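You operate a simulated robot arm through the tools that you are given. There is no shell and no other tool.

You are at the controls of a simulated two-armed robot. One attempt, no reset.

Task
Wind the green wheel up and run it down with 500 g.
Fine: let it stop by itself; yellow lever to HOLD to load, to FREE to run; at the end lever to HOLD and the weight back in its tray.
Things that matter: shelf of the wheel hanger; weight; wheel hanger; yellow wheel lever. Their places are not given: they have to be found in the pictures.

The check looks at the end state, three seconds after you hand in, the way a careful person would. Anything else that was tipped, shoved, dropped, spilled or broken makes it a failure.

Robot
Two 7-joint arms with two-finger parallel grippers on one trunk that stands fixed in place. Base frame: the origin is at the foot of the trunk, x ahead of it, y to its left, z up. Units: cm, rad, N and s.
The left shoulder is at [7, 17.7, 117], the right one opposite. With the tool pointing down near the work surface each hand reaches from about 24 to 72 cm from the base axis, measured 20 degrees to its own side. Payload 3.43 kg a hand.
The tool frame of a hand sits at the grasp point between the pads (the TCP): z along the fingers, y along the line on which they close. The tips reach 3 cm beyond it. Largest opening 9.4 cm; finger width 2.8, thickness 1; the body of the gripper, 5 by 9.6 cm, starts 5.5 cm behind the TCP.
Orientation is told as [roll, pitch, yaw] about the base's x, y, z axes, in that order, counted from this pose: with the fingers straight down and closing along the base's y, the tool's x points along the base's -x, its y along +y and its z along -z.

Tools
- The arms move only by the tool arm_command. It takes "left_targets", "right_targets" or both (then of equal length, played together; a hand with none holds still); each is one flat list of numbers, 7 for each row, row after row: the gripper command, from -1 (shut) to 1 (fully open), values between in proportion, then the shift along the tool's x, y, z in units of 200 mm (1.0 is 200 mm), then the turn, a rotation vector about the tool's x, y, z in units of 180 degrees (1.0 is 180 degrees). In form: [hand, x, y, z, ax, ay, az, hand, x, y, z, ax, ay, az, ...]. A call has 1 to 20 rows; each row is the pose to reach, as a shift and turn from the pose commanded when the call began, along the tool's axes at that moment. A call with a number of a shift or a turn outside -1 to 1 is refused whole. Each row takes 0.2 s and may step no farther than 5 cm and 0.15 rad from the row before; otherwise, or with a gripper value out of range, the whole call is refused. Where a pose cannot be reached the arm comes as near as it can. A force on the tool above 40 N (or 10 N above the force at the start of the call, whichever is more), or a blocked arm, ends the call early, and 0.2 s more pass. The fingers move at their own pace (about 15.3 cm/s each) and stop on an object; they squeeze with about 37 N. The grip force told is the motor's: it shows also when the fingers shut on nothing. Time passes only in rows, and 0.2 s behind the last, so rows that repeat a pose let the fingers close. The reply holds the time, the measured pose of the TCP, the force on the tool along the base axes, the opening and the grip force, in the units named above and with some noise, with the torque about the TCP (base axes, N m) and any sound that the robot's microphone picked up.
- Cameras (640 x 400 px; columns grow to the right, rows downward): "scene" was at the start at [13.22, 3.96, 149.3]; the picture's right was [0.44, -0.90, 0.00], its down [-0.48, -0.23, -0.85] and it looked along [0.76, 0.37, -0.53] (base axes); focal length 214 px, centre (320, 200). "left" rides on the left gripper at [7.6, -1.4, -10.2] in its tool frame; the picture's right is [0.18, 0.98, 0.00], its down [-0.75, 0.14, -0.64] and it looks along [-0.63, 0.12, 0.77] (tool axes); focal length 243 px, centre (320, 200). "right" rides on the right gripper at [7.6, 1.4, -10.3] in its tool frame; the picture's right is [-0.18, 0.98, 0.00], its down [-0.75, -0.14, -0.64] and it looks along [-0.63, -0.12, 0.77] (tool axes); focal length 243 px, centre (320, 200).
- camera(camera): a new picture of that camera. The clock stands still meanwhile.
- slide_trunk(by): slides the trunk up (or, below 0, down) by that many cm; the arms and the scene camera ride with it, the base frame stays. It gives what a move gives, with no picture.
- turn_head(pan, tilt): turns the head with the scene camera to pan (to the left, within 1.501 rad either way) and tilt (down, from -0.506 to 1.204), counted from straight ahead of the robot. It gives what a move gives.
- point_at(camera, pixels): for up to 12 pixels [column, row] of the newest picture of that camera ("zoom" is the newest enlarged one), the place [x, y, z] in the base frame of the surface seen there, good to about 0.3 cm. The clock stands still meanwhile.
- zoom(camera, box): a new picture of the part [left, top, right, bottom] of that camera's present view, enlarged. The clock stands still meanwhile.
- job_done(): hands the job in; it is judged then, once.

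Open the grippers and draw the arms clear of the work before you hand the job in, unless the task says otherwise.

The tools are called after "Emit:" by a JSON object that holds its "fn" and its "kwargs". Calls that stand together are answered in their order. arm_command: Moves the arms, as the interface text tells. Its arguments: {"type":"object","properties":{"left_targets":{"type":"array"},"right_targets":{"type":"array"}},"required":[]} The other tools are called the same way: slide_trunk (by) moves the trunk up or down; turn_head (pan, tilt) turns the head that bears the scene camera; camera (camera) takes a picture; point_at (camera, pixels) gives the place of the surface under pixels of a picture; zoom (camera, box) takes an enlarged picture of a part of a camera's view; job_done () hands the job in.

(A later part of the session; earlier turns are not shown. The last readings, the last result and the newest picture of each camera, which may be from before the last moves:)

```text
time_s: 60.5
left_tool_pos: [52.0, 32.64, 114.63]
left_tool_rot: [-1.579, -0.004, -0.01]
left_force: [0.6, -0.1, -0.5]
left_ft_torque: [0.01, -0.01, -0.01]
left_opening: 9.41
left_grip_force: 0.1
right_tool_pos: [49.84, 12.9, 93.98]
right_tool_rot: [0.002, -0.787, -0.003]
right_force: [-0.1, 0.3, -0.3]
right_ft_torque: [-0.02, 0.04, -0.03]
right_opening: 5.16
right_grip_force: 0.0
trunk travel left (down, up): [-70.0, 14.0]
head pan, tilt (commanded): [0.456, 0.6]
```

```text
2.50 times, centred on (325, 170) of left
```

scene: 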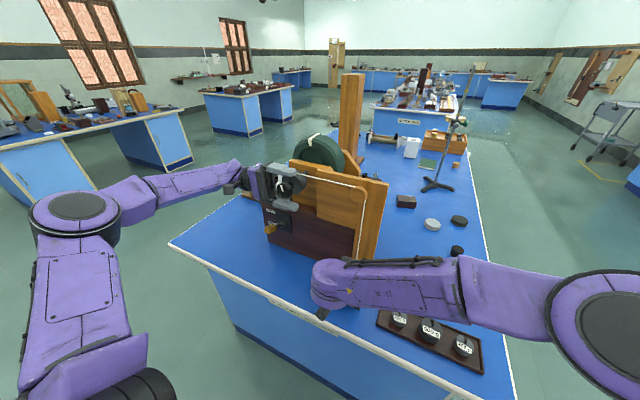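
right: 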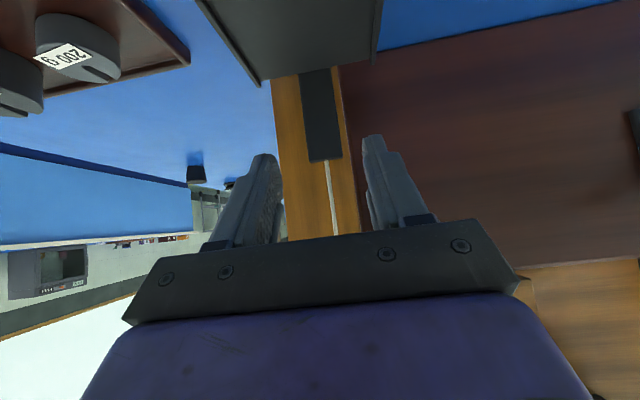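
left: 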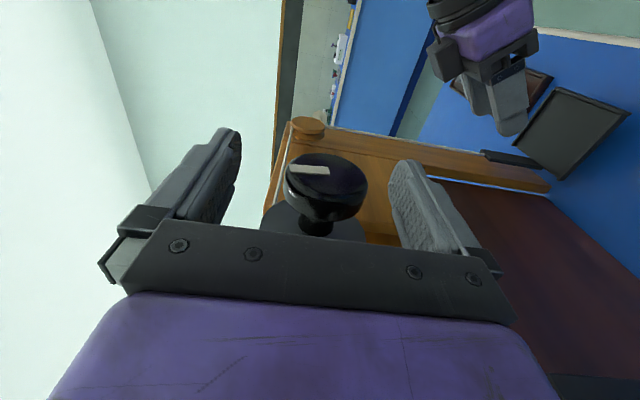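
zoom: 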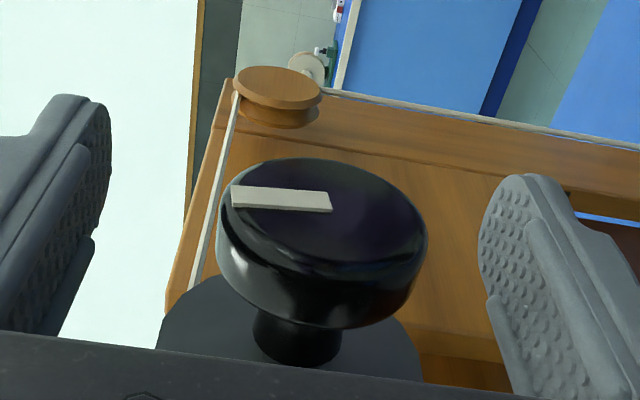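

The wheel stands about 13° wound and holds. I swing the open left hand back to −30° and at the same time pull the right hand out of the rising shelf's way.

Emit:
{"fn": "arm_command", "kwargs": {"left_targets": [1, 0, 0, 0, -0.042, 0, 0, 1, 0, 0, 0, -0.084, 0, 0, 1, 0, 0, 0, -0.126, 0, 0, 1, 0, 0, 0, -0.168, 0, 0, 1, 0, 0, 0, -0.21, 0, 0, 1, 0, 0, 0, -0.252, 0, 0, 1, 0, 0, 0, -0.294, 0, 0, 1, 0, 0, 0, -0.336, 0, 0, 1, 0, 0, 0, -0.378, 0, 0, 1, 0, 0, 0, -0.42, 0, 0, 1, 0, 0, 0, -0.462, 0, 0, 1, 0, 0, 0, -0.504, 0, 0, 1, 0, 0, 0, -0.546, 0, 0, 1, 0, 0, 0, -0.588, 0, 0, 1, 0, 0, 0, -0.63, 0, 0, 1, 0, 0, 0, -0.667, 0, 0, 1, 0, 0, 0, -0.667, 0, 0], "right_targets": [0.1, 0, 0, -0.05, 0, 0, 0, 0.1, 0, 0, -0.1, 0, 0, 0, 0.1, 0.01, -0.02, -0.15, 0, 0, 0, 0.1, 0.01, -0.05, -0.2, 0, 0, 0, 0.1, 0.02, -0.08, -0.25, 0, 0, 0, 0.1, 0.02, -0.11, -0.3, 0, 0, 0, 0.1, 0.03, -0.14, -0.35, 0, 0, 0, 0.1, 0.03, -0.17, -0.4, 0, 0, 0, 0.1, 0.04, -0.2, -0.45, 0, 0, 0, 0.1, 0.04, -0.23, -0.5, 0, 0, 0, 0.1, 0.05, -0.26, -0.55, 0, 0, 0, 0.1, 0.05, -0.29, -0.6, 0, 0, 0, 0.1, 0.06, -0.32, -0.63, 0, 0, 0, 0.1, 0.07, -0.35, -0.636, 0, 0, 0, 0.1, 0.07, -0.38, -0.636, 0, 0, 0, 0.1, 0.07, -0.4, -0.636, 0, 0, 0, 0.1, 0.07, -0.4, -0.636, 0, 0, 0]}}

Emit:
{"fn": "camera", "kwargs": {"camera": "left"}}

```text
time_s: 64.1
left_tool_pos: [51.9, 32.88, 114.55]
left_tool_rot: [0.519, -0.005, -0.009]
left_force: [-0.3, 0.4, -0.6]
left_ft_torque: [-0.02, -0.01, -0.03]
left_opening: 9.38
left_grip_force: 0.2
right_tool_pos: [39.91, 5.09, 102.0]
right_tool_rot: [-0.002, -0.785, -0.002]
right_force: [0.1, -0.2, -0.6]
right_ft_torque: [0.0, 0.0, -0.03]
right_opening: 5.16
right_grip_force: 0.0
trunk travel left (down, up): [-70.0, 14.0]
head pan, tilt (commanded): [0.456, 0.6]
```

```text
taken
```

left: 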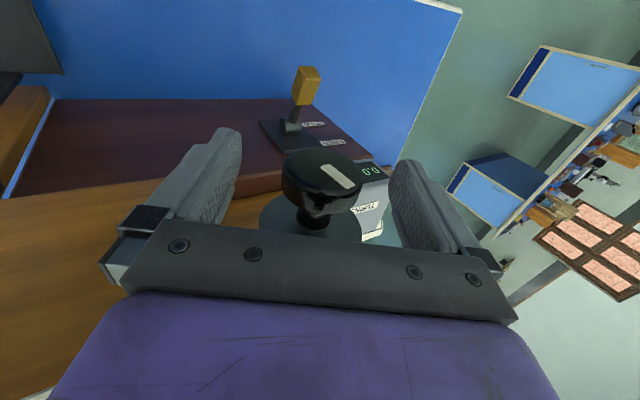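

TCP sits on the axis at (51.9,32.88,114.55). I close on the knob and wind a full 120° stroke.

Emit:
{"fn": "arm_command", "kwargs": {"left_targets": [-1, 0, 0, 0, 0, 0, 0, -1, 0, 0, 0, 0, 0, 0, -1, 0, 0, 0, 0, 0, 0, -1, 0, 0, 0, 0.042, 0, 0, -1, 0, 0, 0, 0.084, 0, 0, -1, 0, 0, 0, 0.126, 0, 0, -1, 0, 0, 0, 0.168, 0, 0, -1, 0, 0, 0, 0.21, 0, 0, -1, 0, 0, 0, 0.252, 0, 0, -1, 0, 0, 0, 0.294, 0, 0, -1, 0, 0, 0, 0.336, 0, 0, -1, 0, 0, 0, 0.378, 0, 0, -1, 0, 0, 0, 0.42, 0, 0, -1, 0, 0, 0, 0.462, 0, 0, -1, 0, 0, 0, 0.504, 0, 0, -1, 0, 0, 0, 0.546, 0, 0, -1, 0, 0, 0, 0.588, 0, 0, -1, 0, 0, 0, 0.63, 0, 0, -1, 0, 0, 0, 0.667, 0, 0]}}

Emit:
{"fn": "camera", "kwargs": {"camera": "scene"}}

Emit:
{"fn": "zoom", "kwargs": {"camera": "scene", "box": [230, 130, 400, 330]}}

```text
time_s: 68.1
left_tool_pos: [51.81, 33.28, 114.5]
left_tool_rot: [-1.583, -0.003, -0.008]
left_force: [-0.9, 15.9, 0.4]
left_ft_torque: [0.06, -0.23, 0.09]
left_opening: 4.26
left_grip_force: 44.4
right_tool_pos: [39.81, 5.39, 102.0]
right_tool_rot: [-0.003, -0.786, 0.002]
right_force: [0.5, 0.5, 0.1]
right_ft_torque: [0.03, -0.01, 0.01]
right_opening: 5.17
right_grip_force: 0.1
trunk travel left (down, up): [-70.0, 14.0]
head pan, tilt (commanded): [0.456, 0.6]
```

```text
taken
```

scene: 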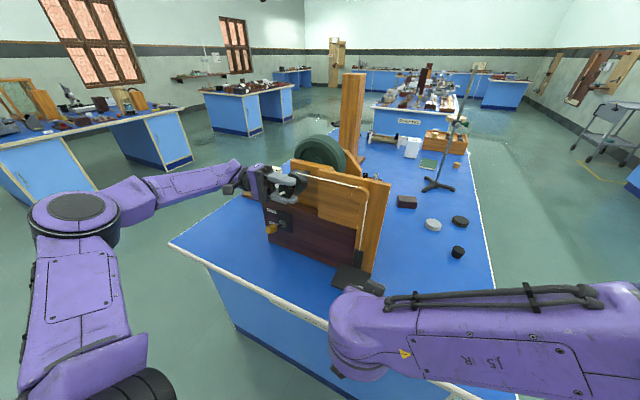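

```text
2.00 times, centred on (315, 230) of scene
```

zoom: 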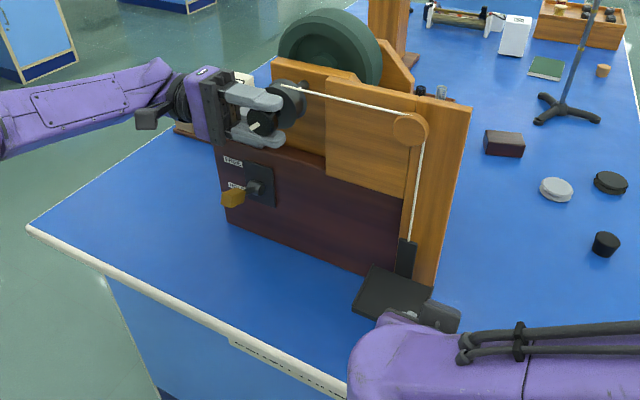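

A full 120° stroke went through with only 16 N side force; the hanger has risen. I open the jaws and watch whether the wheel holds.

Emit:
{"fn": "arm_command", "kwargs": {"left_targets": [1, 0, 0, 0, 0, 0, 0, 1, 0, 0, 0, 0, 0, 0, 1, 0, 0, 0, 0, 0, 0, 1, 0, 0, 0, 0, 0, 0]}}

Emit:
{"fn": "zoom", "kwargs": {"camera": "scene", "box": [230, 130, 400, 330]}}

Emit:
{"fn": "zoom", "kwargs": {"camera": "left", "box": [250, 90, 400, 250]}}

```text
time_s: 69.1
left_tool_pos: [52.02, 32.86, 114.75]
left_tool_rot: [-1.579, -0.001, -0.008]
left_force: [-0.1, -0.2, -0.6]
left_ft_torque: [0.01, -0.01, -0.02]
left_opening: 9.4
left_grip_force: 0.0
right_tool_pos: [39.83, 5.06, 102.04]
right_tool_rot: [0.0, -0.786, -0.003]
right_force: [0.2, 0.5, -0.8]
right_ft_torque: [-0.02, -0.03, 0.03]
right_opening: 5.17
right_grip_force: 0.1
trunk travel left (down, up): [-70.0, 14.0]
head pan, tilt (commanded): [0.456, 0.6]
```

```text
2.00 times, centred on (315, 230) of scene
```

zoom: 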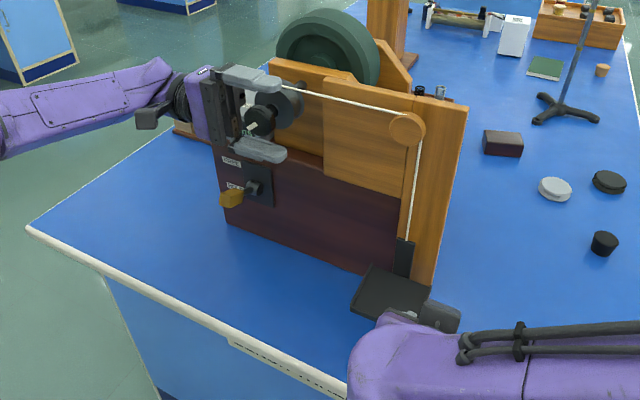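

```text
2.50 times, centred on (325, 170) of left
```

zoom: 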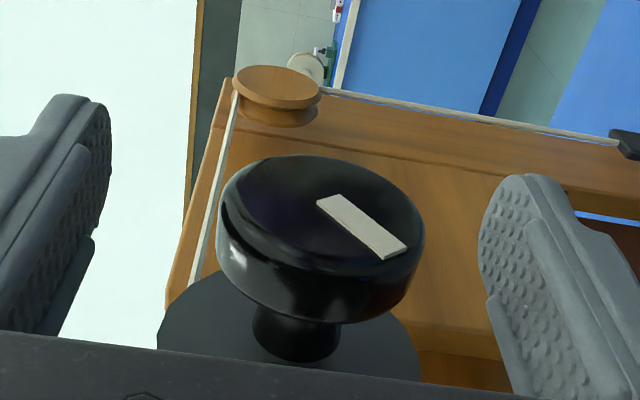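

The wheel holds with the jaws open. I measure how far the shelf has risen.

Emit:
{"fn": "camera", "kwargs": {"camera": "scene"}}

Emit:
{"fn": "point_at", "kwargs": {"camera": "scene", "pixels": [[350, 277], [345, 272], [358, 258], [355, 282], [365, 217]]}}

```text
taken
```

scene: 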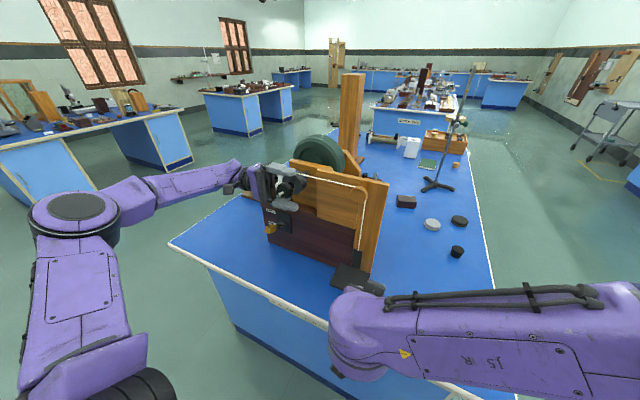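

```text
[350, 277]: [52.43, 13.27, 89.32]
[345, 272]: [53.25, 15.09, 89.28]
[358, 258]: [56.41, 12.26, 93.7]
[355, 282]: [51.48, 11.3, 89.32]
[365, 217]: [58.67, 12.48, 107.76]
```

The shelf rose 6.3 cm (83.0→89.3) for ~0.37 turn, i.e. about 17 cm per turn; room remains up to the pulley. I swing the open hand back to −30° with a small centre correction for the next stroke.

Emit:
{"fn": "arm_command", "kwargs": {"left_targets": [1, 0, 0.005, 0, -0.042, 0, 0, 1, 0, 0.01, -0.005, -0.084, 0, 0, 1, 0, 0.015, -0.0075, -0.126, 0, 0, 1, 0, 0.015, -0.0075, -0.168, 0, 0, 1, 0, 0.015, -0.0075, -0.21, 0, 0, 1, 0, 0.015, -0.0075, -0.252, 0, 0, 1, 0, 0.015, -0.0075, -0.294, 0, 0, 1, 0, 0.015, -0.0075, -0.336, 0, 0, 1, 0, 0.015, -0.0075, -0.378, 0, 0, 1, 0, 0.015, -0.0075, -0.42, 0, 0, 1, 0, 0.015, -0.0075, -0.462, 0, 0, 1, 0, 0.015, -0.0075, -0.504, 0, 0, 1, 0, 0.015, -0.0075, -0.546, 0, 0, 1, 0, 0.015, -0.0075, -0.588, 0, 0, 1, 0, 0.015, -0.0075, -0.63, 0, 0, 1, 0, 0.015, -0.0075, -0.667, 0, 0, 1, 0, 0.015, -0.0075, -0.667, 0, 0]}}

Emit:
{"fn": "arm_command", "kwargs": {"left_targets": [-1, 0, 0, 0, 0, 0, 0, -1, 0, 0, 0, 0, 0, 0, -1, 0, 0, 0, 0, 0, 0, -1, 0, 0, 0, 0.042, 0, 0, -1, 0, 0, 0, 0.084, 0, 0, -1, 0, 0, 0, 0.126, 0, 0, -1, 0, 0, 0, 0.168, 0, 0, -1, 0, 0, 0, 0.21, 0, 0, -1, 0, 0, 0, 0.252, 0, 0, -1, 0, 0, 0, 0.294, 0, 0, -1, 0, 0, 0, 0.336, 0, 0, -1, 0, 0, 0, 0.378, 0, 0, -1, 0, 0, 0, 0.42, 0, 0, -1, 0, 0, 0, 0.462, 0, 0, -1, 0, 0, 0, 0.504, 0, 0, -1, 0, 0, 0, 0.546, 0, 0, -1, 0, 0, 0, 0.588, 0, 0, -1, 0, 0, 0, 0.63, 0, 0, -1, 0, 0, 0, 0.667, 0, 0]}}

Emit:
{"fn": "camera", "kwargs": {"camera": "scene"}}

```text
time_s: 72.7
left_tool_pos: [51.94, 32.99, 114.4]
left_tool_rot: [0.518, -0.003, -0.009]
left_force: [-0.1, 0.9, 0.9]
left_ft_torque: [0.01, 0.01, 0.01]
left_opening: 9.38
left_grip_force: 0.1
right_tool_pos: [39.94, 5.03, 102.01]
right_tool_rot: [0.0, -0.785, -0.002]
right_force: [0.1, 1.0, 0.4]
right_ft_torque: [0.01, 0.0, 0.02]
right_opening: 5.15
right_grip_force: 0.0
trunk travel left (down, up): [-70.0, 14.0]
head pan, tilt (commanded): [0.456, 0.6]
```

```text
time_s: 76.7
left_tool_pos: [51.86, 32.81, 114.54]
left_tool_rot: [-1.58, -0.006, -0.01]
left_force: [5.9, 5.1, 26.7]
left_ft_torque: [0.09, 0.24, 0.03]
left_opening: 4.24
left_grip_force: 44.9
right_tool_pos: [39.8, 4.93, 102.08]
right_tool_rot: [0.002, -0.786, -0.004]
right_force: [-0.5, 0.4, 0.3]
right_ft_torque: [-0.01, 0.01, 0.02]
right_opening: 5.17
right_grip_force: 0.0
trunk travel left (down, up): [-70.0, 14.0]
head pan, tilt (commanded): [0.456, 0.6]
```

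```text
taken
```

scene: 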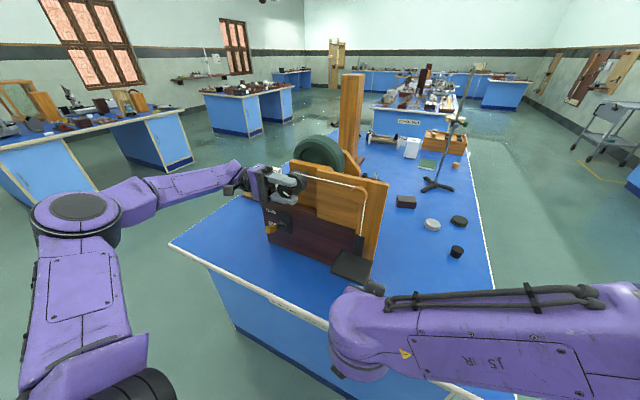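

Second stroke done; the 27 N vertical force says the z-correction was slightly too much, so I'll undo that. I open, confirm it holds, and measure the shelf.

Emit:
{"fn": "arm_command", "kwargs": {"left_targets": [1, 0, 0, 0, 0, 0, 0, 1, 0, 0, 0, 0, 0, 0, 1, 0, 0, 0, 0, 0, 0, 1, 0, 0, 0, 0, 0, 0]}}

Emit:
{"fn": "camera", "kwargs": {"camera": "scene"}}

Emit:
{"fn": "point_at", "kwargs": {"camera": "scene", "pixels": [[350, 265], [345, 262], [358, 245], [355, 268], [362, 190], [360, 185]]}}

Emit:
{"fn": "zoom", "kwargs": {"camera": "scene", "box": [240, 150, 400, 310]}}

```text
time_s: 77.7
left_tool_pos: [51.98, 32.84, 114.29]
left_tool_rot: [-1.579, -0.002, -0.009]
left_force: [1.0, 0.0, -0.5]
left_ft_torque: [0.0, 0.0, 0.0]
left_opening: 9.4
left_grip_force: 0.0
right_tool_pos: [39.97, 5.06, 102.01]
right_tool_rot: [0.002, -0.787, -0.002]
right_force: [0.0, -0.5, -0.5]
right_ft_torque: [-0.02, -0.01, 0.01]
right_opening: 5.16
right_grip_force: 0.1
trunk travel left (down, up): [-70.0, 14.0]
head pan, tilt (commanded): [0.456, 0.6]
```

```text
taken
```

scene: 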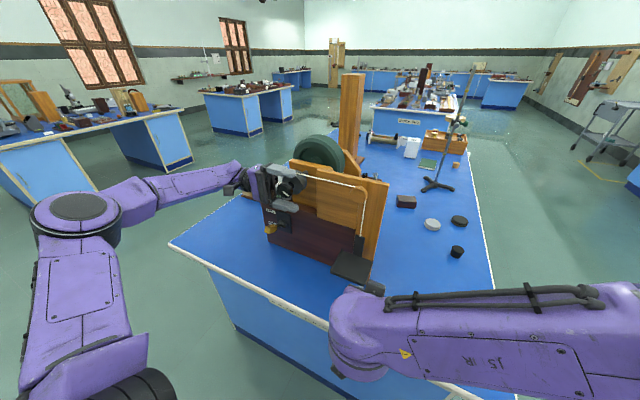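

```text
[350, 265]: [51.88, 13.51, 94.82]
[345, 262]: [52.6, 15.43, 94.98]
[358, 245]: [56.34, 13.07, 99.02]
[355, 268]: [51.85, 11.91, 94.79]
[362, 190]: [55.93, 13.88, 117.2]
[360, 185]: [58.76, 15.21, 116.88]
```

```text
2.50 times, centred on (320, 230) of scene
```

zoom: 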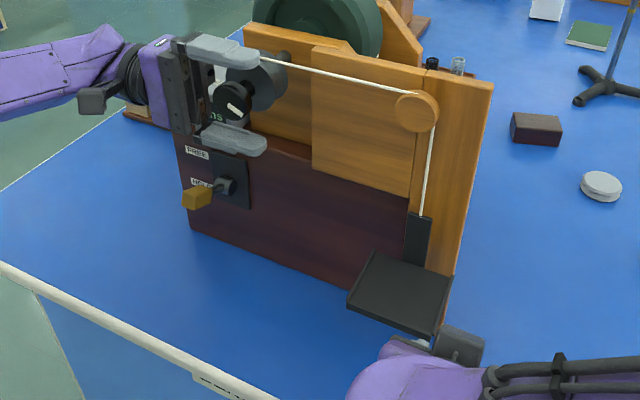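

The wheel holds with the shelf now at z≈94.9 (11.9 cm up). I swing back, correcting the centre up 0.35 cm, and make a third stroke.

Emit:
{"fn": "arm_command", "kwargs": {"left_targets": [1, 0, -0.006, 0, -0.042, 0, 0, 1, 0, -0.012, -0.004, -0.084, 0, 0, 1, 0, -0.016, -0.006, -0.126, 0, 0, 1, 0, -0.016, -0.006, -0.168, 0, 0, 1, 0, -0.016, -0.006, -0.21, 0, 0, 1, 0, -0.016, -0.006, -0.252, 0, 0, 1, 0, -0.016, -0.006, -0.294, 0, 0, 1, 0, -0.016, -0.006, -0.336, 0, 0, 1, 0, -0.016, -0.006, -0.378, 0, 0, 1, 0, -0.016, -0.006, -0.42, 0, 0, 1, 0, -0.016, -0.006, -0.462, 0, 0, 1, 0, -0.016, -0.006, -0.504, 0, 0, 1, 0, -0.016, -0.006, -0.546, 0, 0, 1, 0, -0.016, -0.006, -0.588, 0, 0, 1, 0, -0.016, -0.006, -0.63, 0, 0, 1, 0, -0.016, -0.006, -0.667, 0, 0, 1, 0, -0.016, -0.006, -0.667, 0, 0]}}

Emit:
{"fn": "arm_command", "kwargs": {"left_targets": [-1, 0, 0, 0, 0, 0, 0, -1, 0, 0, 0, 0, 0, 0, -1, 0, 0, 0, 0, 0, 0, -1, 0, 0, 0, 0.042, 0, 0, -1, 0, 0, 0, 0.084, 0, 0, -1, 0, 0, 0, 0.126, 0, 0, -1, 0, 0, 0, 0.168, 0, 0, -1, 0, 0, 0, 0.21, 0, 0, -1, 0, 0, 0, 0.252, 0, 0, -1, 0, 0, 0, 0.294, 0, 0, -1, 0, 0, 0, 0.336, 0, 0, -1, 0, 0, 0, 0.378, 0, 0, -1, 0, 0, 0, 0.42, 0, 0, -1, 0, 0, 0, 0.462, 0, 0, -1, 0, 0, 0, 0.504, 0, 0, -1, 0, 0, 0, 0.546, 0, 0, -1, 0, 0, 0, 0.588, 0, 0, -1, 0, 0, 0, 0.63, 0, 0, -1, 0, 0, 0, 0.667, 0, 0]}}

Emit:
{"fn": "arm_command", "kwargs": {"left_targets": [1, 0, 0, 0, 0, 0, 0, 1, 0, 0, 0, 0, 0, 0, 1, 0, 0, 0, 0, 0, 0, 1, 0, 0, 0, 0, 0, 0]}}

Emit:
{"fn": "camera", "kwargs": {"camera": "scene"}}

Emit:
{"fn": "zoom", "kwargs": {"camera": "scene", "box": [240, 150, 400, 310]}}

```text
time_s: 81.3
left_tool_pos: [51.9, 33.03, 114.73]
left_tool_rot: [0.517, -0.003, -0.008]
left_force: [0.0, -0.1, 0.1]
left_ft_torque: [-0.01, -0.01, -0.02]
left_opening: 9.42
left_grip_force: 0.0
right_tool_pos: [39.86, 5.0, 102.04]
right_tool_rot: [0.0, -0.784, -0.001]
right_force: [1.0, -0.3, -1.0]
right_ft_torque: [-0.01, 0.02, 0.02]
right_opening: 5.16
right_grip_force: 0.0
trunk travel left (down, up): [-70.0, 14.0]
head pan, tilt (commanded): [0.456, 0.6]
```

```text
time_s: 85.3
left_tool_pos: [51.93, 33.22, 114.49]
left_tool_rot: [-1.578, -0.001, -0.008]
left_force: [-6.9, 0.9, -16.9]
left_ft_torque: [0.07, -0.3, 0.19]
left_opening: 4.29
left_grip_force: 45.1
right_tool_pos: [39.93, 5.15, 102.06]
right_tool_rot: [0.0, -0.784, -0.002]
right_force: [-0.7, -0.1, 0.8]
right_ft_torque: [0.01, 0.0, 0.0]
right_opening: 5.18
right_grip_force: 0.0
trunk travel left (down, up): [-70.0, 14.0]
head pan, tilt (commanded): [0.456, 0.6]
```

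```text
time_s: 86.3
left_tool_pos: [52.0, 32.86, 114.63]
left_tool_rot: [-1.581, -0.001, -0.01]
left_force: [0.1, 0.3, -0.9]
left_ft_torque: [-0.03, 0.0, 0.0]
left_opening: 9.4
left_grip_force: 0.2
right_tool_pos: [39.84, 5.03, 102.0]
right_tool_rot: [0.001, -0.784, -0.005]
right_force: [0.4, 0.5, 0.5]
right_ft_torque: [-0.01, 0.02, -0.05]
right_opening: 5.16
right_grip_force: 0.1
trunk travel left (down, up): [-70.0, 14.0]
head pan, tilt (commanded): [0.456, 0.6]
```

```text
taken
```

scene: 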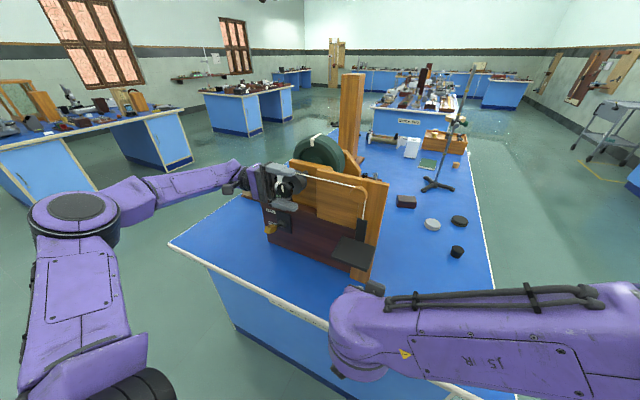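

```text
2.50 times, centred on (320, 230) of scene
```

zoom: 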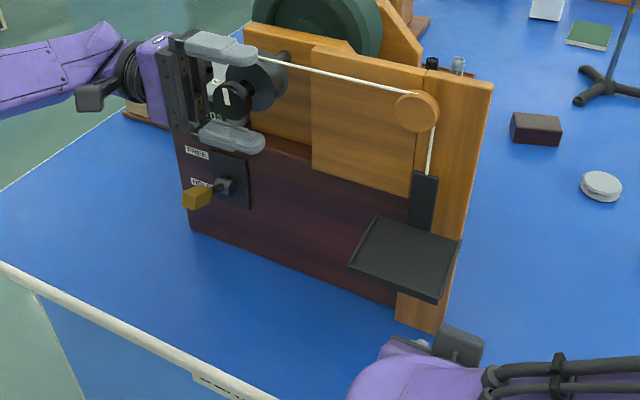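

The knob mark is upright again: about one full turn. I measure the shelf height and the gap between stem top and pulley.

Emit:
{"fn": "point_at", "kwargs": {"camera": "zoom", "pixels": [[405, 255], [360, 260], [420, 185], [425, 177], [417, 112], [417, 132], [425, 160], [440, 290], [450, 245]]}}

```text
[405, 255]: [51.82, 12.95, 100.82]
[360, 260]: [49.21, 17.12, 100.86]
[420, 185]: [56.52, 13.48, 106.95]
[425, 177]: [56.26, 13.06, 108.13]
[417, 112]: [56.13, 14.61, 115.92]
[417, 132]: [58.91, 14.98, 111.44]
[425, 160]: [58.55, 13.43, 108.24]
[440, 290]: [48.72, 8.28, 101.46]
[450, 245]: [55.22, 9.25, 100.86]
```

Shelf at z=100.8, stem top ≈108.5, pulley underside ≈113: about 1.05 turns. I add one short 45° stroke for margin (shelf to ≈103), then release.

Emit:
{"fn": "arm_command", "kwargs": {"left_targets": [1, 0, 0, 0, -0.042, 0, 0, 1, 0, 0, 0, -0.084, 0, 0, 1, 0, 0, 0, -0.126, 0, 0, 1, 0, 0, 0, -0.168, 0, 0, 1, 0, 0, 0, -0.21, 0, 0, 1, 0, 0, 0, -0.23, 0, 0, 1, 0, 0, 0, -0.23, 0, 0, -1, 0, 0, 0, -0.23, 0, 0, -1, 0, 0, 0, -0.23, 0, 0, -1, 0, 0, 0, -0.23, 0, 0, -1, 0, 0, 0, -0.19, 0, 0, -1, 0, 0, 0, -0.15, 0, 0, -1, 0, 0, 0, -0.11, 0, 0, -1, 0, 0, 0, -0.07, 0, 0, -1, 0, 0, 0, -0.03, 0, 0, -1, 0, 0, 0, 0, 0, 0]}}

Emit:
{"fn": "arm_command", "kwargs": {"left_targets": [1, 0, 0, 0, 0, 0, 0, 1, 0, 0, 0, 0, 0, 0, 1, 0, 0, 0, 0, 0, 0]}}

Emit:
{"fn": "zoom", "kwargs": {"camera": "scene", "box": [240, 150, 400, 310]}}

Emit:
{"fn": "point_at", "kwargs": {"camera": "zoom", "pixels": [[405, 245], [420, 240], [380, 240], [425, 170], [430, 150]]}}

```text
time_s: 89.7
left_tool_pos: [51.85, 33.25, 114.56]
left_tool_rot: [-1.577, 0.001, -0.009]
left_force: [-8.4, -7.0, -19.4]
left_ft_torque: [0.57, -0.1, 0.04]
left_opening: 4.24
left_grip_force: 44.6
right_tool_pos: [39.94, 4.97, 102.01]
right_tool_rot: [0.003, -0.783, -0.004]
right_force: [0.0, -0.6, -0.6]
right_ft_torque: [0.02, 0.0, 0.0]
right_opening: 5.15
right_grip_force: 0.0
trunk travel left (down, up): [-70.0, 14.0]
head pan, tilt (commanded): [0.456, 0.6]
```

```text
time_s: 90.5
left_tool_pos: [52.04, 33.25, 114.66]
left_tool_rot: [-1.58, -0.003, -0.01]
left_force: [-0.2, -0.9, 0.4]
left_ft_torque: [0.01, -0.01, 0.0]
left_opening: 9.41
left_grip_force: 0.1
right_tool_pos: [39.98, 5.11, 102.0]
right_tool_rot: [-0.001, -0.785, -0.003]
right_force: [0.4, 0.6, 0.4]
right_ft_torque: [0.01, -0.01, 0.01]
right_opening: 5.21
right_grip_force: 0.1
trunk travel left (down, up): [-70.0, 14.0]
head pan, tilt (commanded): [0.456, 0.6]
```

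```text
2.50 times, centred on (320, 230) of scene
```

zoom: 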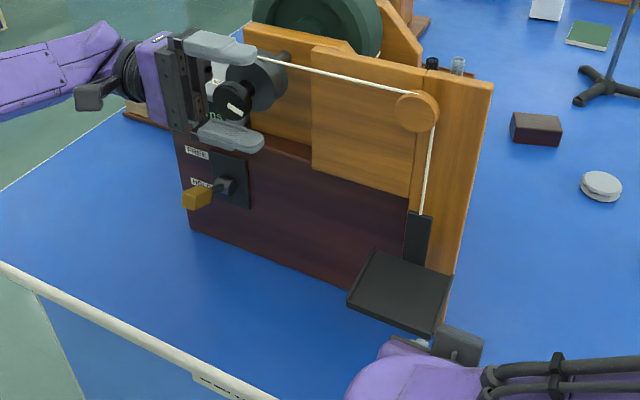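

```text
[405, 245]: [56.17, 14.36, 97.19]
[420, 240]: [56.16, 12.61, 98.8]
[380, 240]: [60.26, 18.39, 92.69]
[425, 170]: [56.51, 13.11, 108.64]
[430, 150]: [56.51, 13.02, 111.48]
```

Unexpectedly the shelf is lower now (back near z≈95), so the wheel has run back since the last picture. I let 0.4 s pass and look again to see whether it is still moving.

Emit:
{"fn": "arm_command", "kwargs": {"left_targets": [1, 0, 0, 0, 0, 0, 0]}}

Emit:
{"fn": "zoom", "kwargs": {"camera": "scene", "box": [240, 150, 400, 310]}}

Emit:
{"fn": "point_at", "kwargs": {"camera": "zoom", "pixels": [[400, 290], [380, 300], [420, 215], [418, 240], [232, 105], [240, 110]]}}

Emit:
{"fn": "zoom", "kwargs": {"camera": "left", "box": [250, 90, 400, 250]}}

```text
time_s: 90.9
left_tool_pos: [51.82, 33.13, 114.68]
left_tool_rot: [-1.579, -0.003, -0.011]
left_force: [-0.3, -0.1, 0.5]
left_ft_torque: [-0.01, -0.01, 0.03]
left_opening: 9.41
left_grip_force: 0.1
right_tool_pos: [39.89, 4.97, 102.07]
right_tool_rot: [0.003, -0.785, -0.002]
right_force: [-0.9, -0.5, 0.8]
right_ft_torque: [-0.03, 0.01, -0.01]
right_opening: 5.18
right_grip_force: 0.0
trunk travel left (down, up): [-70.0, 14.0]
head pan, tilt (commanded): [0.456, 0.6]
```

```text
2.50 times, centred on (320, 230) of scene
```

zoom: 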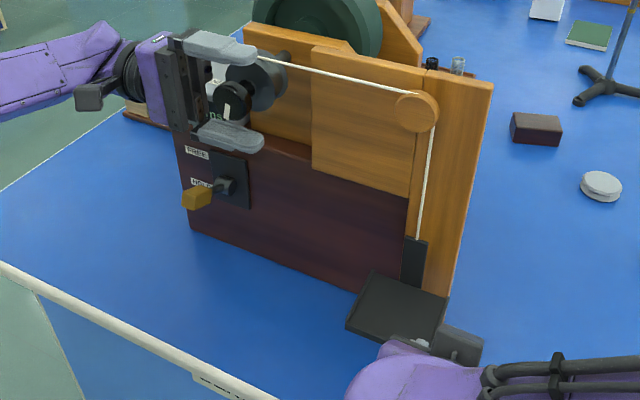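

```text
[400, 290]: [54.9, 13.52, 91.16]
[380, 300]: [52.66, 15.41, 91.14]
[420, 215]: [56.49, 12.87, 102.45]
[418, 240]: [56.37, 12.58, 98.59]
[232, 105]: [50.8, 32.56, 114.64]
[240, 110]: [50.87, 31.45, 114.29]
```

```text
2.50 times, centred on (325, 170) of left
```

zoom: 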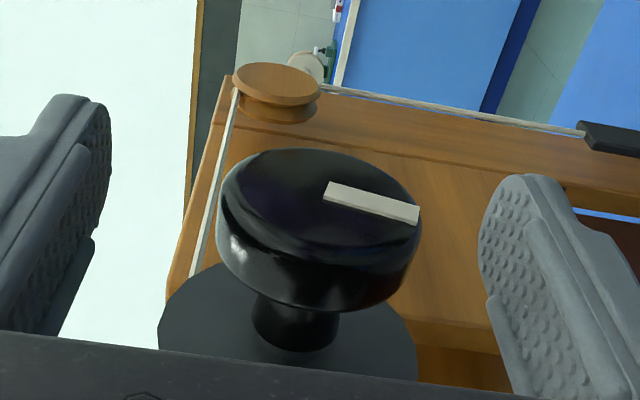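

The shelf is coasting down (91.2 now): pushing against the top stop evidently kicked the wheel back on release. I close the jaws on the knob now to stop it.

Emit:
{"fn": "arm_command", "kwargs": {"left_targets": [-1, 0, 0, 0, 0, 0, 0, -1, 0, 0, 0, 0, 0, 0, -1, 0, 0, 0, 0, 0, 0]}}

Emit:
{"fn": "zoom", "kwargs": {"camera": "scene", "box": [240, 150, 400, 310]}}

```text
time_s: 91.7
left_tool_pos: [51.91, 33.24, 114.46]
left_tool_rot: [-1.576, -0.002, -0.011]
left_force: [-6.2, -3.3, -12.7]
left_ft_torque: [0.04, -0.26, -0.42]
left_opening: 4.3
left_grip_force: 44.9
right_tool_pos: [39.92, 5.1, 101.94]
right_tool_rot: [-0.002, -0.784, -0.004]
right_force: [0.3, 0.1, 0.5]
right_ft_torque: [0.01, 0.0, 0.0]
right_opening: 5.17
right_grip_force: 0.0
trunk travel left (down, up): [-70.0, 14.0]
head pan, tilt (commanded): [0.456, 0.6]
```

```text
2.50 times, centred on (320, 230) of scene
```

zoom: 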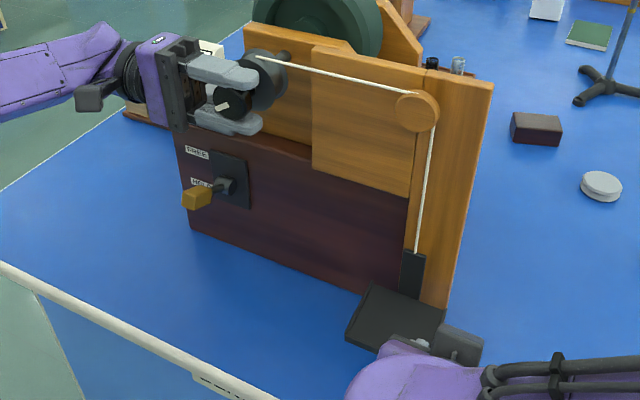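

Caught, with the shelf near z≈89. I release gently (torque is only 0.04 N·m now) and compare the shelf over time to confirm whether it holds at rest.

Emit:
{"fn": "arm_command", "kwargs": {"left_targets": [0, 0, 0, 0, 0, 0, 0, 0.5, 0, 0, 0, 0, 0, 0]}}

Emit:
{"fn": "zoom", "kwargs": {"camera": "scene", "box": [240, 150, 400, 310]}}

Emit:
{"fn": "point_at", "kwargs": {"camera": "zoom", "pixels": [[395, 310], [380, 315], [420, 305]]}}

Emit:
{"fn": "arm_command", "kwargs": {"left_targets": [1, 0, 0, 0, 0, 0, 0, 1, 0, 0, 0, 0, 0, 0, 1, 0, 0, 0, 0, 0, 0, 1, 0, 0, 0, 0, 0, 0]}}

Emit:
{"fn": "zoom", "kwargs": {"camera": "scene", "box": [240, 150, 400, 310]}}

Emit:
{"fn": "point_at", "kwargs": {"camera": "zoom", "pixels": [[395, 310], [380, 315], [420, 305]]}}

```text
time_s: 92.3
left_tool_pos: [51.96, 33.12, 114.64]
left_tool_rot: [-1.579, -0.003, -0.009]
left_force: [-0.2, 0.7, -0.2]
left_ft_torque: [-0.01, 0.0, -0.01]
left_opening: 7.06
left_grip_force: 0.1
right_tool_pos: [39.96, 4.99, 102.13]
right_tool_rot: [0.002, -0.786, -0.003]
right_force: [0.1, 0.8, -0.5]
right_ft_torque: [0.01, -0.02, -0.01]
right_opening: 5.18
right_grip_force: 0.1
trunk travel left (down, up): [-70.0, 14.0]
head pan, tilt (commanded): [0.456, 0.6]
```

```text
2.50 times, centred on (320, 230) of scene
```

zoom: 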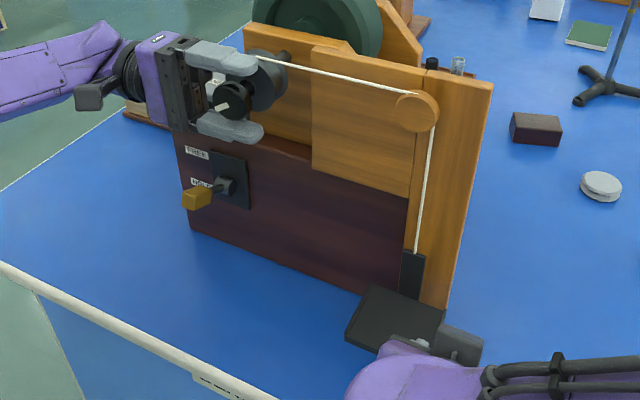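

```text
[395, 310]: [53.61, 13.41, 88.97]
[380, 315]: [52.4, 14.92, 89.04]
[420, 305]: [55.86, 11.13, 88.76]
```

```text
time_s: 93.3
left_tool_pos: [51.92, 33.06, 114.58]
left_tool_rot: [-1.578, -0.003, -0.009]
left_force: [-0.8, -1.0, -0.3]
left_ft_torque: [0.03, 0.0, -0.03]
left_opening: 9.4
left_grip_force: 0.0
right_tool_pos: [39.89, 5.01, 101.99]
right_tool_rot: [0.004, -0.785, -0.002]
right_force: [1.3, 0.7, -0.5]
right_ft_torque: [-0.01, 0.02, -0.02]
right_opening: 5.18
right_grip_force: 0.1
trunk travel left (down, up): [-70.0, 14.0]
head pan, tilt (commanded): [0.456, 0.6]
```

```text
2.50 times, centred on (320, 230) of scene
```

zoom: 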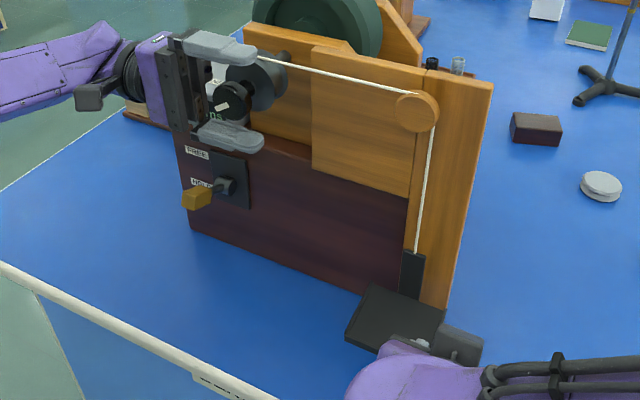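

```text
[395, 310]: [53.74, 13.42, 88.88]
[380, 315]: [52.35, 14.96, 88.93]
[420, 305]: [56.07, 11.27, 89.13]
```

At rest it holds firmly (88.9 both times). So two more full strokes bring it to ≈100.3, safely below the top stop near 102. I swing back and wind again, with a settling row before each release.

Emit:
{"fn": "arm_command", "kwargs": {"left_targets": [1, 0, 0, 0, -0.042, 0, 0, 1, 0, 0, 0, -0.084, 0, 0, 1, 0, 0, 0, -0.126, 0, 0, 1, 0, 0, 0, -0.168, 0, 0, 1, 0, 0, 0, -0.21, 0, 0, 1, 0, 0, 0, -0.252, 0, 0, 1, 0, 0, 0, -0.294, 0, 0, 1, 0, 0, 0, -0.336, 0, 0, 1, 0, 0, 0, -0.378, 0, 0, 1, 0, 0, 0, -0.42, 0, 0, 1, 0, 0, 0, -0.462, 0, 0, 1, 0, 0, 0, -0.504, 0, 0, 1, 0, 0, 0, -0.546, 0, 0, 1, 0, 0, 0, -0.588, 0, 0, 1, 0, 0, 0, -0.63, 0, 0, 1, 0, 0, 0, -0.667, 0, 0, 1, 0, 0, 0, -0.667, 0, 0]}}

Emit:
{"fn": "arm_command", "kwargs": {"left_targets": [-1, 0, 0, 0, 0, 0, 0, -1, 0, 0, 0, 0, 0, 0, -1, 0, 0, 0, 0, 0, 0, -1, 0, 0, 0, 0.042, 0, 0, -1, 0, 0, 0, 0.084, 0, 0, -1, 0, 0, 0, 0.126, 0, 0, -1, 0, 0, 0, 0.168, 0, 0, -1, 0, 0, 0, 0.21, 0, 0, -1, 0, 0, 0, 0.252, 0, 0, -1, 0, 0, 0, 0.294, 0, 0, -1, 0, 0, 0, 0.336, 0, 0, -1, 0, 0, 0, 0.378, 0, 0, -1, 0, 0, 0, 0.42, 0, 0, -1, 0, 0, 0, 0.462, 0, 0, -1, 0, 0, 0, 0.504, 0, 0, -1, 0, 0, 0, 0.546, 0, 0, -1, 0, 0, 0, 0.588, 0, 0, -1, 0, 0, 0, 0.63, 0, 0, -1, 0, 0, 0, 0.667, 0, 0, -1, 0, 0, 0, 0.667, 0, 0]}}

Emit:
{"fn": "arm_command", "kwargs": {"left_targets": [0, 0, 0, 0, 0, 0, 0, 1, 0, 0, 0, 0, 0, 0, 1, 0, 0, 0, 0, 0, 0]}}

Emit:
{"fn": "zoom", "kwargs": {"camera": "scene", "box": [240, 150, 400, 310]}}

Emit:
{"fn": "point_at", "kwargs": {"camera": "zoom", "pixels": [[400, 290], [380, 290], [420, 280], [405, 270]]}}

```text
time_s: 96.9
left_tool_pos: [51.86, 33.19, 114.64]
left_tool_rot: [0.517, 0.0, -0.01]
left_force: [-0.5, 0.7, -0.7]
left_ft_torque: [-0.01, -0.01, 0.01]
left_opening: 9.41
left_grip_force: 0.0
right_tool_pos: [39.85, 5.15, 102.05]
right_tool_rot: [0.002, -0.785, -0.003]
right_force: [-1.1, -0.1, 0.3]
right_ft_torque: [-0.01, 0.01, 0.04]
right_opening: 5.18
right_grip_force: 0.3
trunk travel left (down, up): [-70.0, 14.0]
head pan, tilt (commanded): [0.456, 0.6]
```

```text
time_s: 101.1
left_tool_pos: [51.87, 33.1, 114.53]
left_tool_rot: [-1.578, -0.002, -0.01]
left_force: [-13.1, -4.2, -25.0]
left_ft_torque: [0.03, -0.57, 0.1]
left_opening: 4.27
left_grip_force: 45.1
right_tool_pos: [39.94, 5.19, 102.04]
right_tool_rot: [0.0, -0.787, -0.001]
right_force: [0.4, -0.7, 0.3]
right_ft_torque: [0.03, 0.03, 0.0]
right_opening: 5.19
right_grip_force: 0.0
trunk travel left (down, up): [-70.0, 14.0]
head pan, tilt (commanded): [0.456, 0.6]
```

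```text
time_s: 101.9
left_tool_pos: [51.95, 33.12, 114.62]
left_tool_rot: [-1.578, -0.005, -0.01]
left_force: [0.5, -0.5, 0.1]
left_ft_torque: [-0.05, 0.0, 0.01]
left_opening: 9.43
left_grip_force: 0.1
right_tool_pos: [39.86, 5.03, 101.93]
right_tool_rot: [0.001, -0.785, -0.003]
right_force: [-0.1, 0.7, -0.4]
right_ft_torque: [-0.02, -0.03, 0.03]
right_opening: 5.16
right_grip_force: 0.1
trunk travel left (down, up): [-70.0, 14.0]
head pan, tilt (commanded): [0.456, 0.6]
```

```text
2.50 times, centred on (320, 230) of scene
```

zoom: 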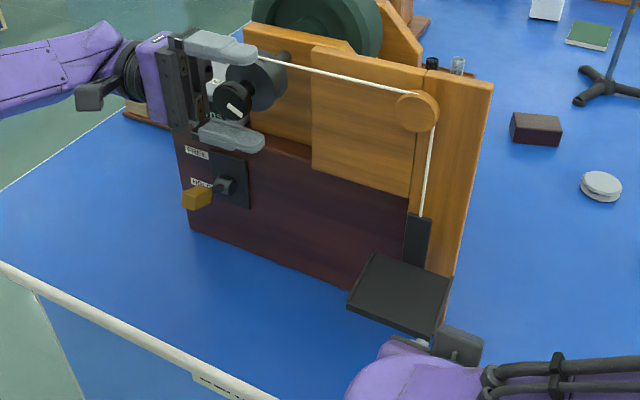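

```text
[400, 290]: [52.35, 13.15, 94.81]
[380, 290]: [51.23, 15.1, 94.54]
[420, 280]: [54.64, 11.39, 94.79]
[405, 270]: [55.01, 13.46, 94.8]
```

Shelf at z=94.8 and holding. One more swing-back and 120° stroke.

Emit:
{"fn": "arm_command", "kwargs": {"left_targets": [1, 0, 0, 0, -0.042, 0, 0, 1, 0, 0, 0, -0.084, 0, 0, 1, 0, 0, 0, -0.126, 0, 0, 1, 0, 0, 0, -0.168, 0, 0, 1, 0, 0, 0, -0.21, 0, 0, 1, 0, 0, 0, -0.252, 0, 0, 1, 0, 0, 0, -0.294, 0, 0, 1, 0, 0, 0, -0.336, 0, 0, 1, 0, 0, 0, -0.378, 0, 0, 1, 0, 0, 0, -0.42, 0, 0, 1, 0, 0, 0, -0.462, 0, 0, 1, 0, 0, 0, -0.504, 0, 0, 1, 0, 0, 0, -0.546, 0, 0, 1, 0, 0, 0, -0.588, 0, 0, 1, 0, 0, 0, -0.63, 0, 0, 1, 0, 0, 0, -0.667, 0, 0, 1, 0, 0, 0, -0.667, 0, 0]}}

Emit:
{"fn": "arm_command", "kwargs": {"left_targets": [-1, 0, 0, 0, 0, 0, 0, -1, 0, 0, 0, 0, 0, 0, -1, 0, 0, 0, 0, 0, 0, -1, 0, 0, 0, 0.042, 0, 0, -1, 0, 0, 0, 0.084, 0, 0, -1, 0, 0, 0, 0.126, 0, 0, -1, 0, 0, 0, 0.168, 0, 0, -1, 0, 0, 0, 0.21, 0, 0, -1, 0, 0, 0, 0.252, 0, 0, -1, 0, 0, 0, 0.294, 0, 0, -1, 0, 0, 0, 0.336, 0, 0, -1, 0, 0, 0, 0.378, 0, 0, -1, 0, 0, 0, 0.42, 0, 0, -1, 0, 0, 0, 0.462, 0, 0, -1, 0, 0, 0, 0.504, 0, 0, -1, 0, 0, 0, 0.546, 0, 0, -1, 0, 0, 0, 0.588, 0, 0, -1, 0, 0, 0, 0.63, 0, 0, -1, 0, 0, 0, 0.667, 0, 0, -1, 0, 0, 0, 0.667, 0, 0]}}

Emit:
{"fn": "zoom", "kwargs": {"camera": "scene", "box": [240, 150, 400, 310]}}

Emit:
{"fn": "point_at", "kwargs": {"camera": "zoom", "pixels": [[405, 265], [390, 260], [420, 260], [425, 180]]}}

```text
time_s: 105.5
left_tool_pos: [51.91, 33.09, 114.63]
left_tool_rot: [0.518, -0.003, -0.009]
left_force: [-1.0, -0.2, -0.3]
left_ft_torque: [0.0, 0.02, 0.0]
left_opening: 9.43
left_grip_force: 0.0
right_tool_pos: [39.99, 5.15, 102.04]
right_tool_rot: [0.001, -0.785, -0.001]
right_force: [0.4, 0.4, 0.1]
right_ft_torque: [0.01, 0.0, -0.01]
right_opening: 5.16
right_grip_force: 0.0
trunk travel left (down, up): [-70.0, 14.0]
head pan, tilt (commanded): [0.456, 0.6]
```

```text
time_s: 109.7
left_tool_pos: [51.99, 33.14, 114.48]
left_tool_rot: [-1.575, 0.0, -0.011]
left_force: [-17.4, -9.2, -33.8]
left_ft_torque: [0.07, -0.35, 0.28]
left_opening: 4.3
left_grip_force: 45.2
right_tool_pos: [39.8, 5.07, 102.03]
right_tool_rot: [0.001, -0.786, -0.005]
right_force: [0.4, 0.0, 0.3]
right_ft_torque: [-0.02, -0.03, -0.02]
right_opening: 5.16
right_grip_force: 0.0
trunk travel left (down, up): [-70.0, 14.0]
head pan, tilt (commanded): [0.456, 0.6]
```

```text
2.50 times, centred on (320, 230) of scene
```

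zoom: 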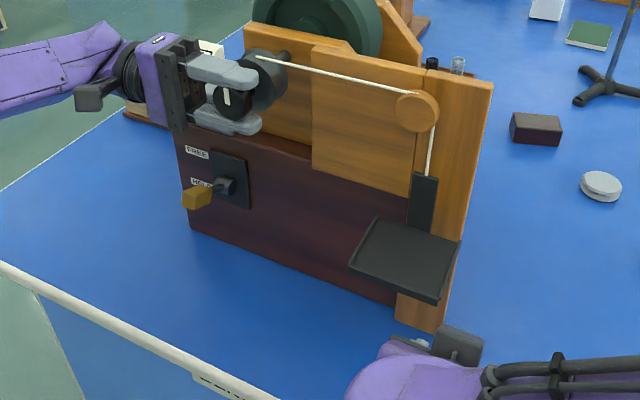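

```text
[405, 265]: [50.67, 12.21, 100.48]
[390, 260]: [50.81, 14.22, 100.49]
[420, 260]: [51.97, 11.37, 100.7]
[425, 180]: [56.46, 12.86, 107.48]
```

Shelf at z=100.5 with low torque (0.07), so not against the stop. I release and check twice over a second that it holds.

Emit:
{"fn": "arm_command", "kwargs": {"left_targets": [0, 0, 0, 0, 0, 0, 0, 1, 0, 0, 0, 0, 0, 0]}}

Emit:
{"fn": "zoom", "kwargs": {"camera": "scene", "box": [240, 150, 400, 310]}}

Emit:
{"fn": "point_at", "kwargs": {"camera": "zoom", "pixels": [[405, 265], [390, 260], [420, 260], [425, 180]]}}

Emit:
{"fn": "arm_command", "kwargs": {"left_targets": [1, 0, 0, 0, 0, 0, 0, 1, 0, 0, 0, 0, 0, 0, 1, 0, 0, 0, 0, 0, 0]}}

Emit:
{"fn": "zoom", "kwargs": {"camera": "scene", "box": [240, 150, 400, 310]}}

Emit:
{"fn": "point_at", "kwargs": {"camera": "zoom", "pixels": [[405, 265], [390, 260], [420, 260], [425, 180]]}}

```text
time_s: 110.3
left_tool_pos: [52.04, 33.19, 114.94]
left_tool_rot: [-1.578, -0.004, -0.007]
left_force: [-0.4, 0.5, 0.5]
left_ft_torque: [-0.01, -0.02, 0.01]
left_opening: 9.39
left_grip_force: 0.1
right_tool_pos: [39.91, 4.95, 102.12]
right_tool_rot: [0.002, -0.785, -0.003]
right_force: [0.1, 0.3, 0.7]
right_ft_torque: [0.04, -0.03, -0.02]
right_opening: 5.17
right_grip_force: 0.1
trunk travel left (down, up): [-70.0, 14.0]
head pan, tilt (commanded): [0.456, 0.6]
```

```text
2.50 times, centred on (320, 230) of scene
```

zoom: 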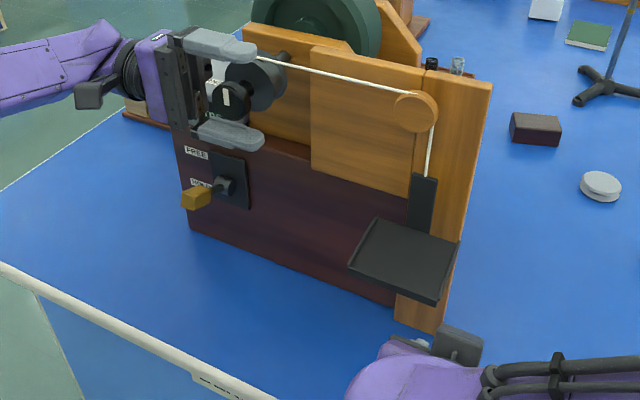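

```text
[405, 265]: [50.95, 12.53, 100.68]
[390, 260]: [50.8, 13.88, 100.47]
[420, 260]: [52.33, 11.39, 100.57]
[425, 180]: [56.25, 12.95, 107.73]
```

```text
time_s: 111.1
left_tool_pos: [52.06, 33.08, 114.66]
left_tool_rot: [-1.579, -0.001, -0.01]
left_force: [0.6, -0.2, 0.5]
left_ft_torque: [-0.02, 0.02, 0.01]
left_opening: 9.41
left_grip_force: 0.1
right_tool_pos: [39.94, 5.08, 102.14]
right_tool_rot: [0.001, -0.783, -0.003]
right_force: [0.6, 0.5, -1.0]
right_ft_torque: [-0.01, 0.02, 0.0]
right_opening: 5.19
right_grip_force: 0.1
trunk travel left (down, up): [-70.0, 14.0]
head pan, tilt (commanded): [0.456, 0.6]
```

```text
2.50 times, centred on (320, 230) of scene
```

zoom: 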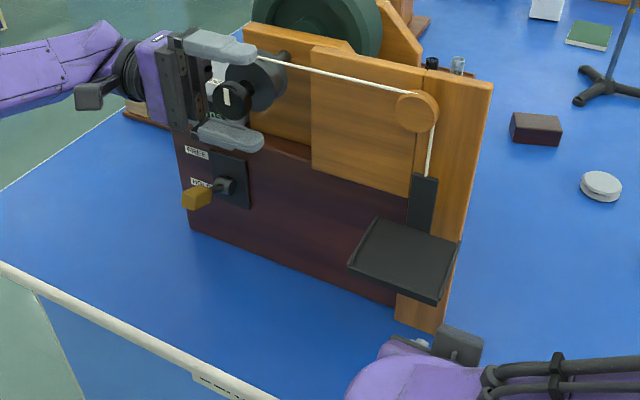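

```text
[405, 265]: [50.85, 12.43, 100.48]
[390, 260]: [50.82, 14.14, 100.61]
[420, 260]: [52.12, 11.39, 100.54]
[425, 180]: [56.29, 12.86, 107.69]
```

It holds: 100.5 both times, with a full turn wound. I withdraw the left hand straight out to the left (+y) from the knob.

Emit:
{"fn": "arm_command", "kwargs": {"left_targets": [1, 0, 0, -0.15, 0, 0, 0, 1, 0, 0, -0.35, 0, 0, 0, 1, 0, 0, -0.55, 0, 0, 0, 1, 0, 0, -0.75, 0, 0, 0]}}

Emit:
{"fn": "camera", "kwargs": {"camera": "left"}}

Emit:
{"fn": "zoom", "kwargs": {"camera": "scene", "box": [230, 150, 400, 310]}}

```text
time_s: 112.1
left_tool_pos: [52.24, 47.36, 114.27]
left_tool_rot: [-1.579, -0.002, -0.005]
left_force: [-0.2, 0.0, 0.4]
left_ft_torque: [0.02, 0.01, -0.03]
left_opening: 9.38
left_grip_force: 0.0
left hand out of reach, approached as far as the arm can: row 4
right_tool_pos: [39.94, 5.04, 101.98]
right_tool_rot: [0.0, -0.784, -0.002]
right_force: [0.1, -0.5, 0.3]
right_ft_torque: [0.01, -0.01, -0.02]
right_opening: 5.18
right_grip_force: 0.0
trunk travel left (down, up): [-70.0, 14.0]
head pan, tilt (commanded): [0.456, 0.6]
```

```text
taken
```

left: 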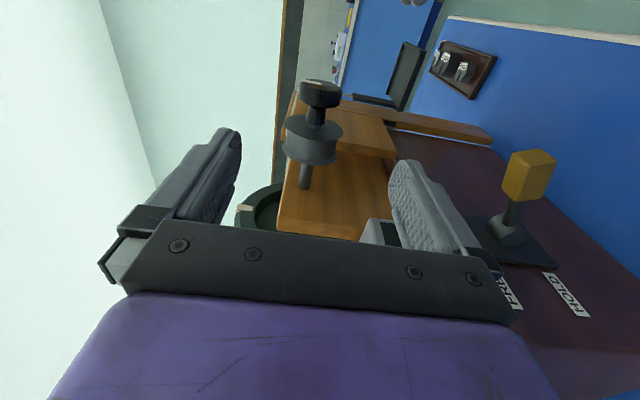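

```text
2.50 times, centred on (315, 230) of scene
```

zoom: 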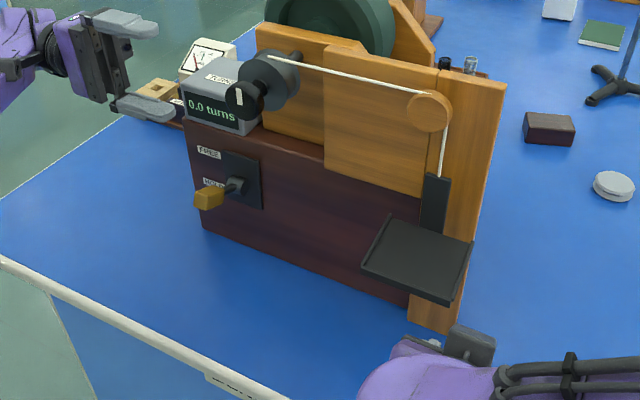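

The left hand is clear, wheel still wound. I zoom on the counter to read it properly.

Emit:
{"fn": "zoom", "kwargs": {"camera": "scene", "box": [255, 160, 315, 240]}}

```text
5.00 times, centred on (285, 200) of scene
```

zoom: 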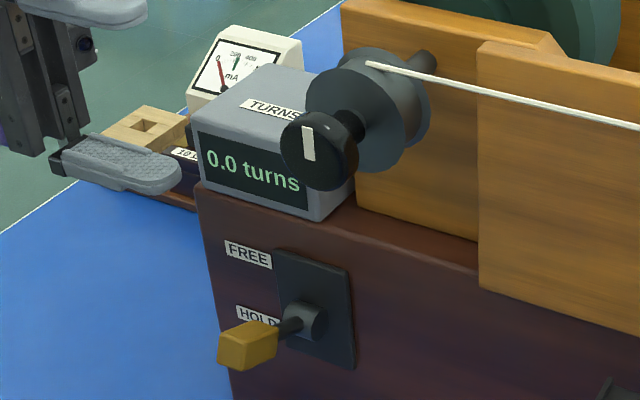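

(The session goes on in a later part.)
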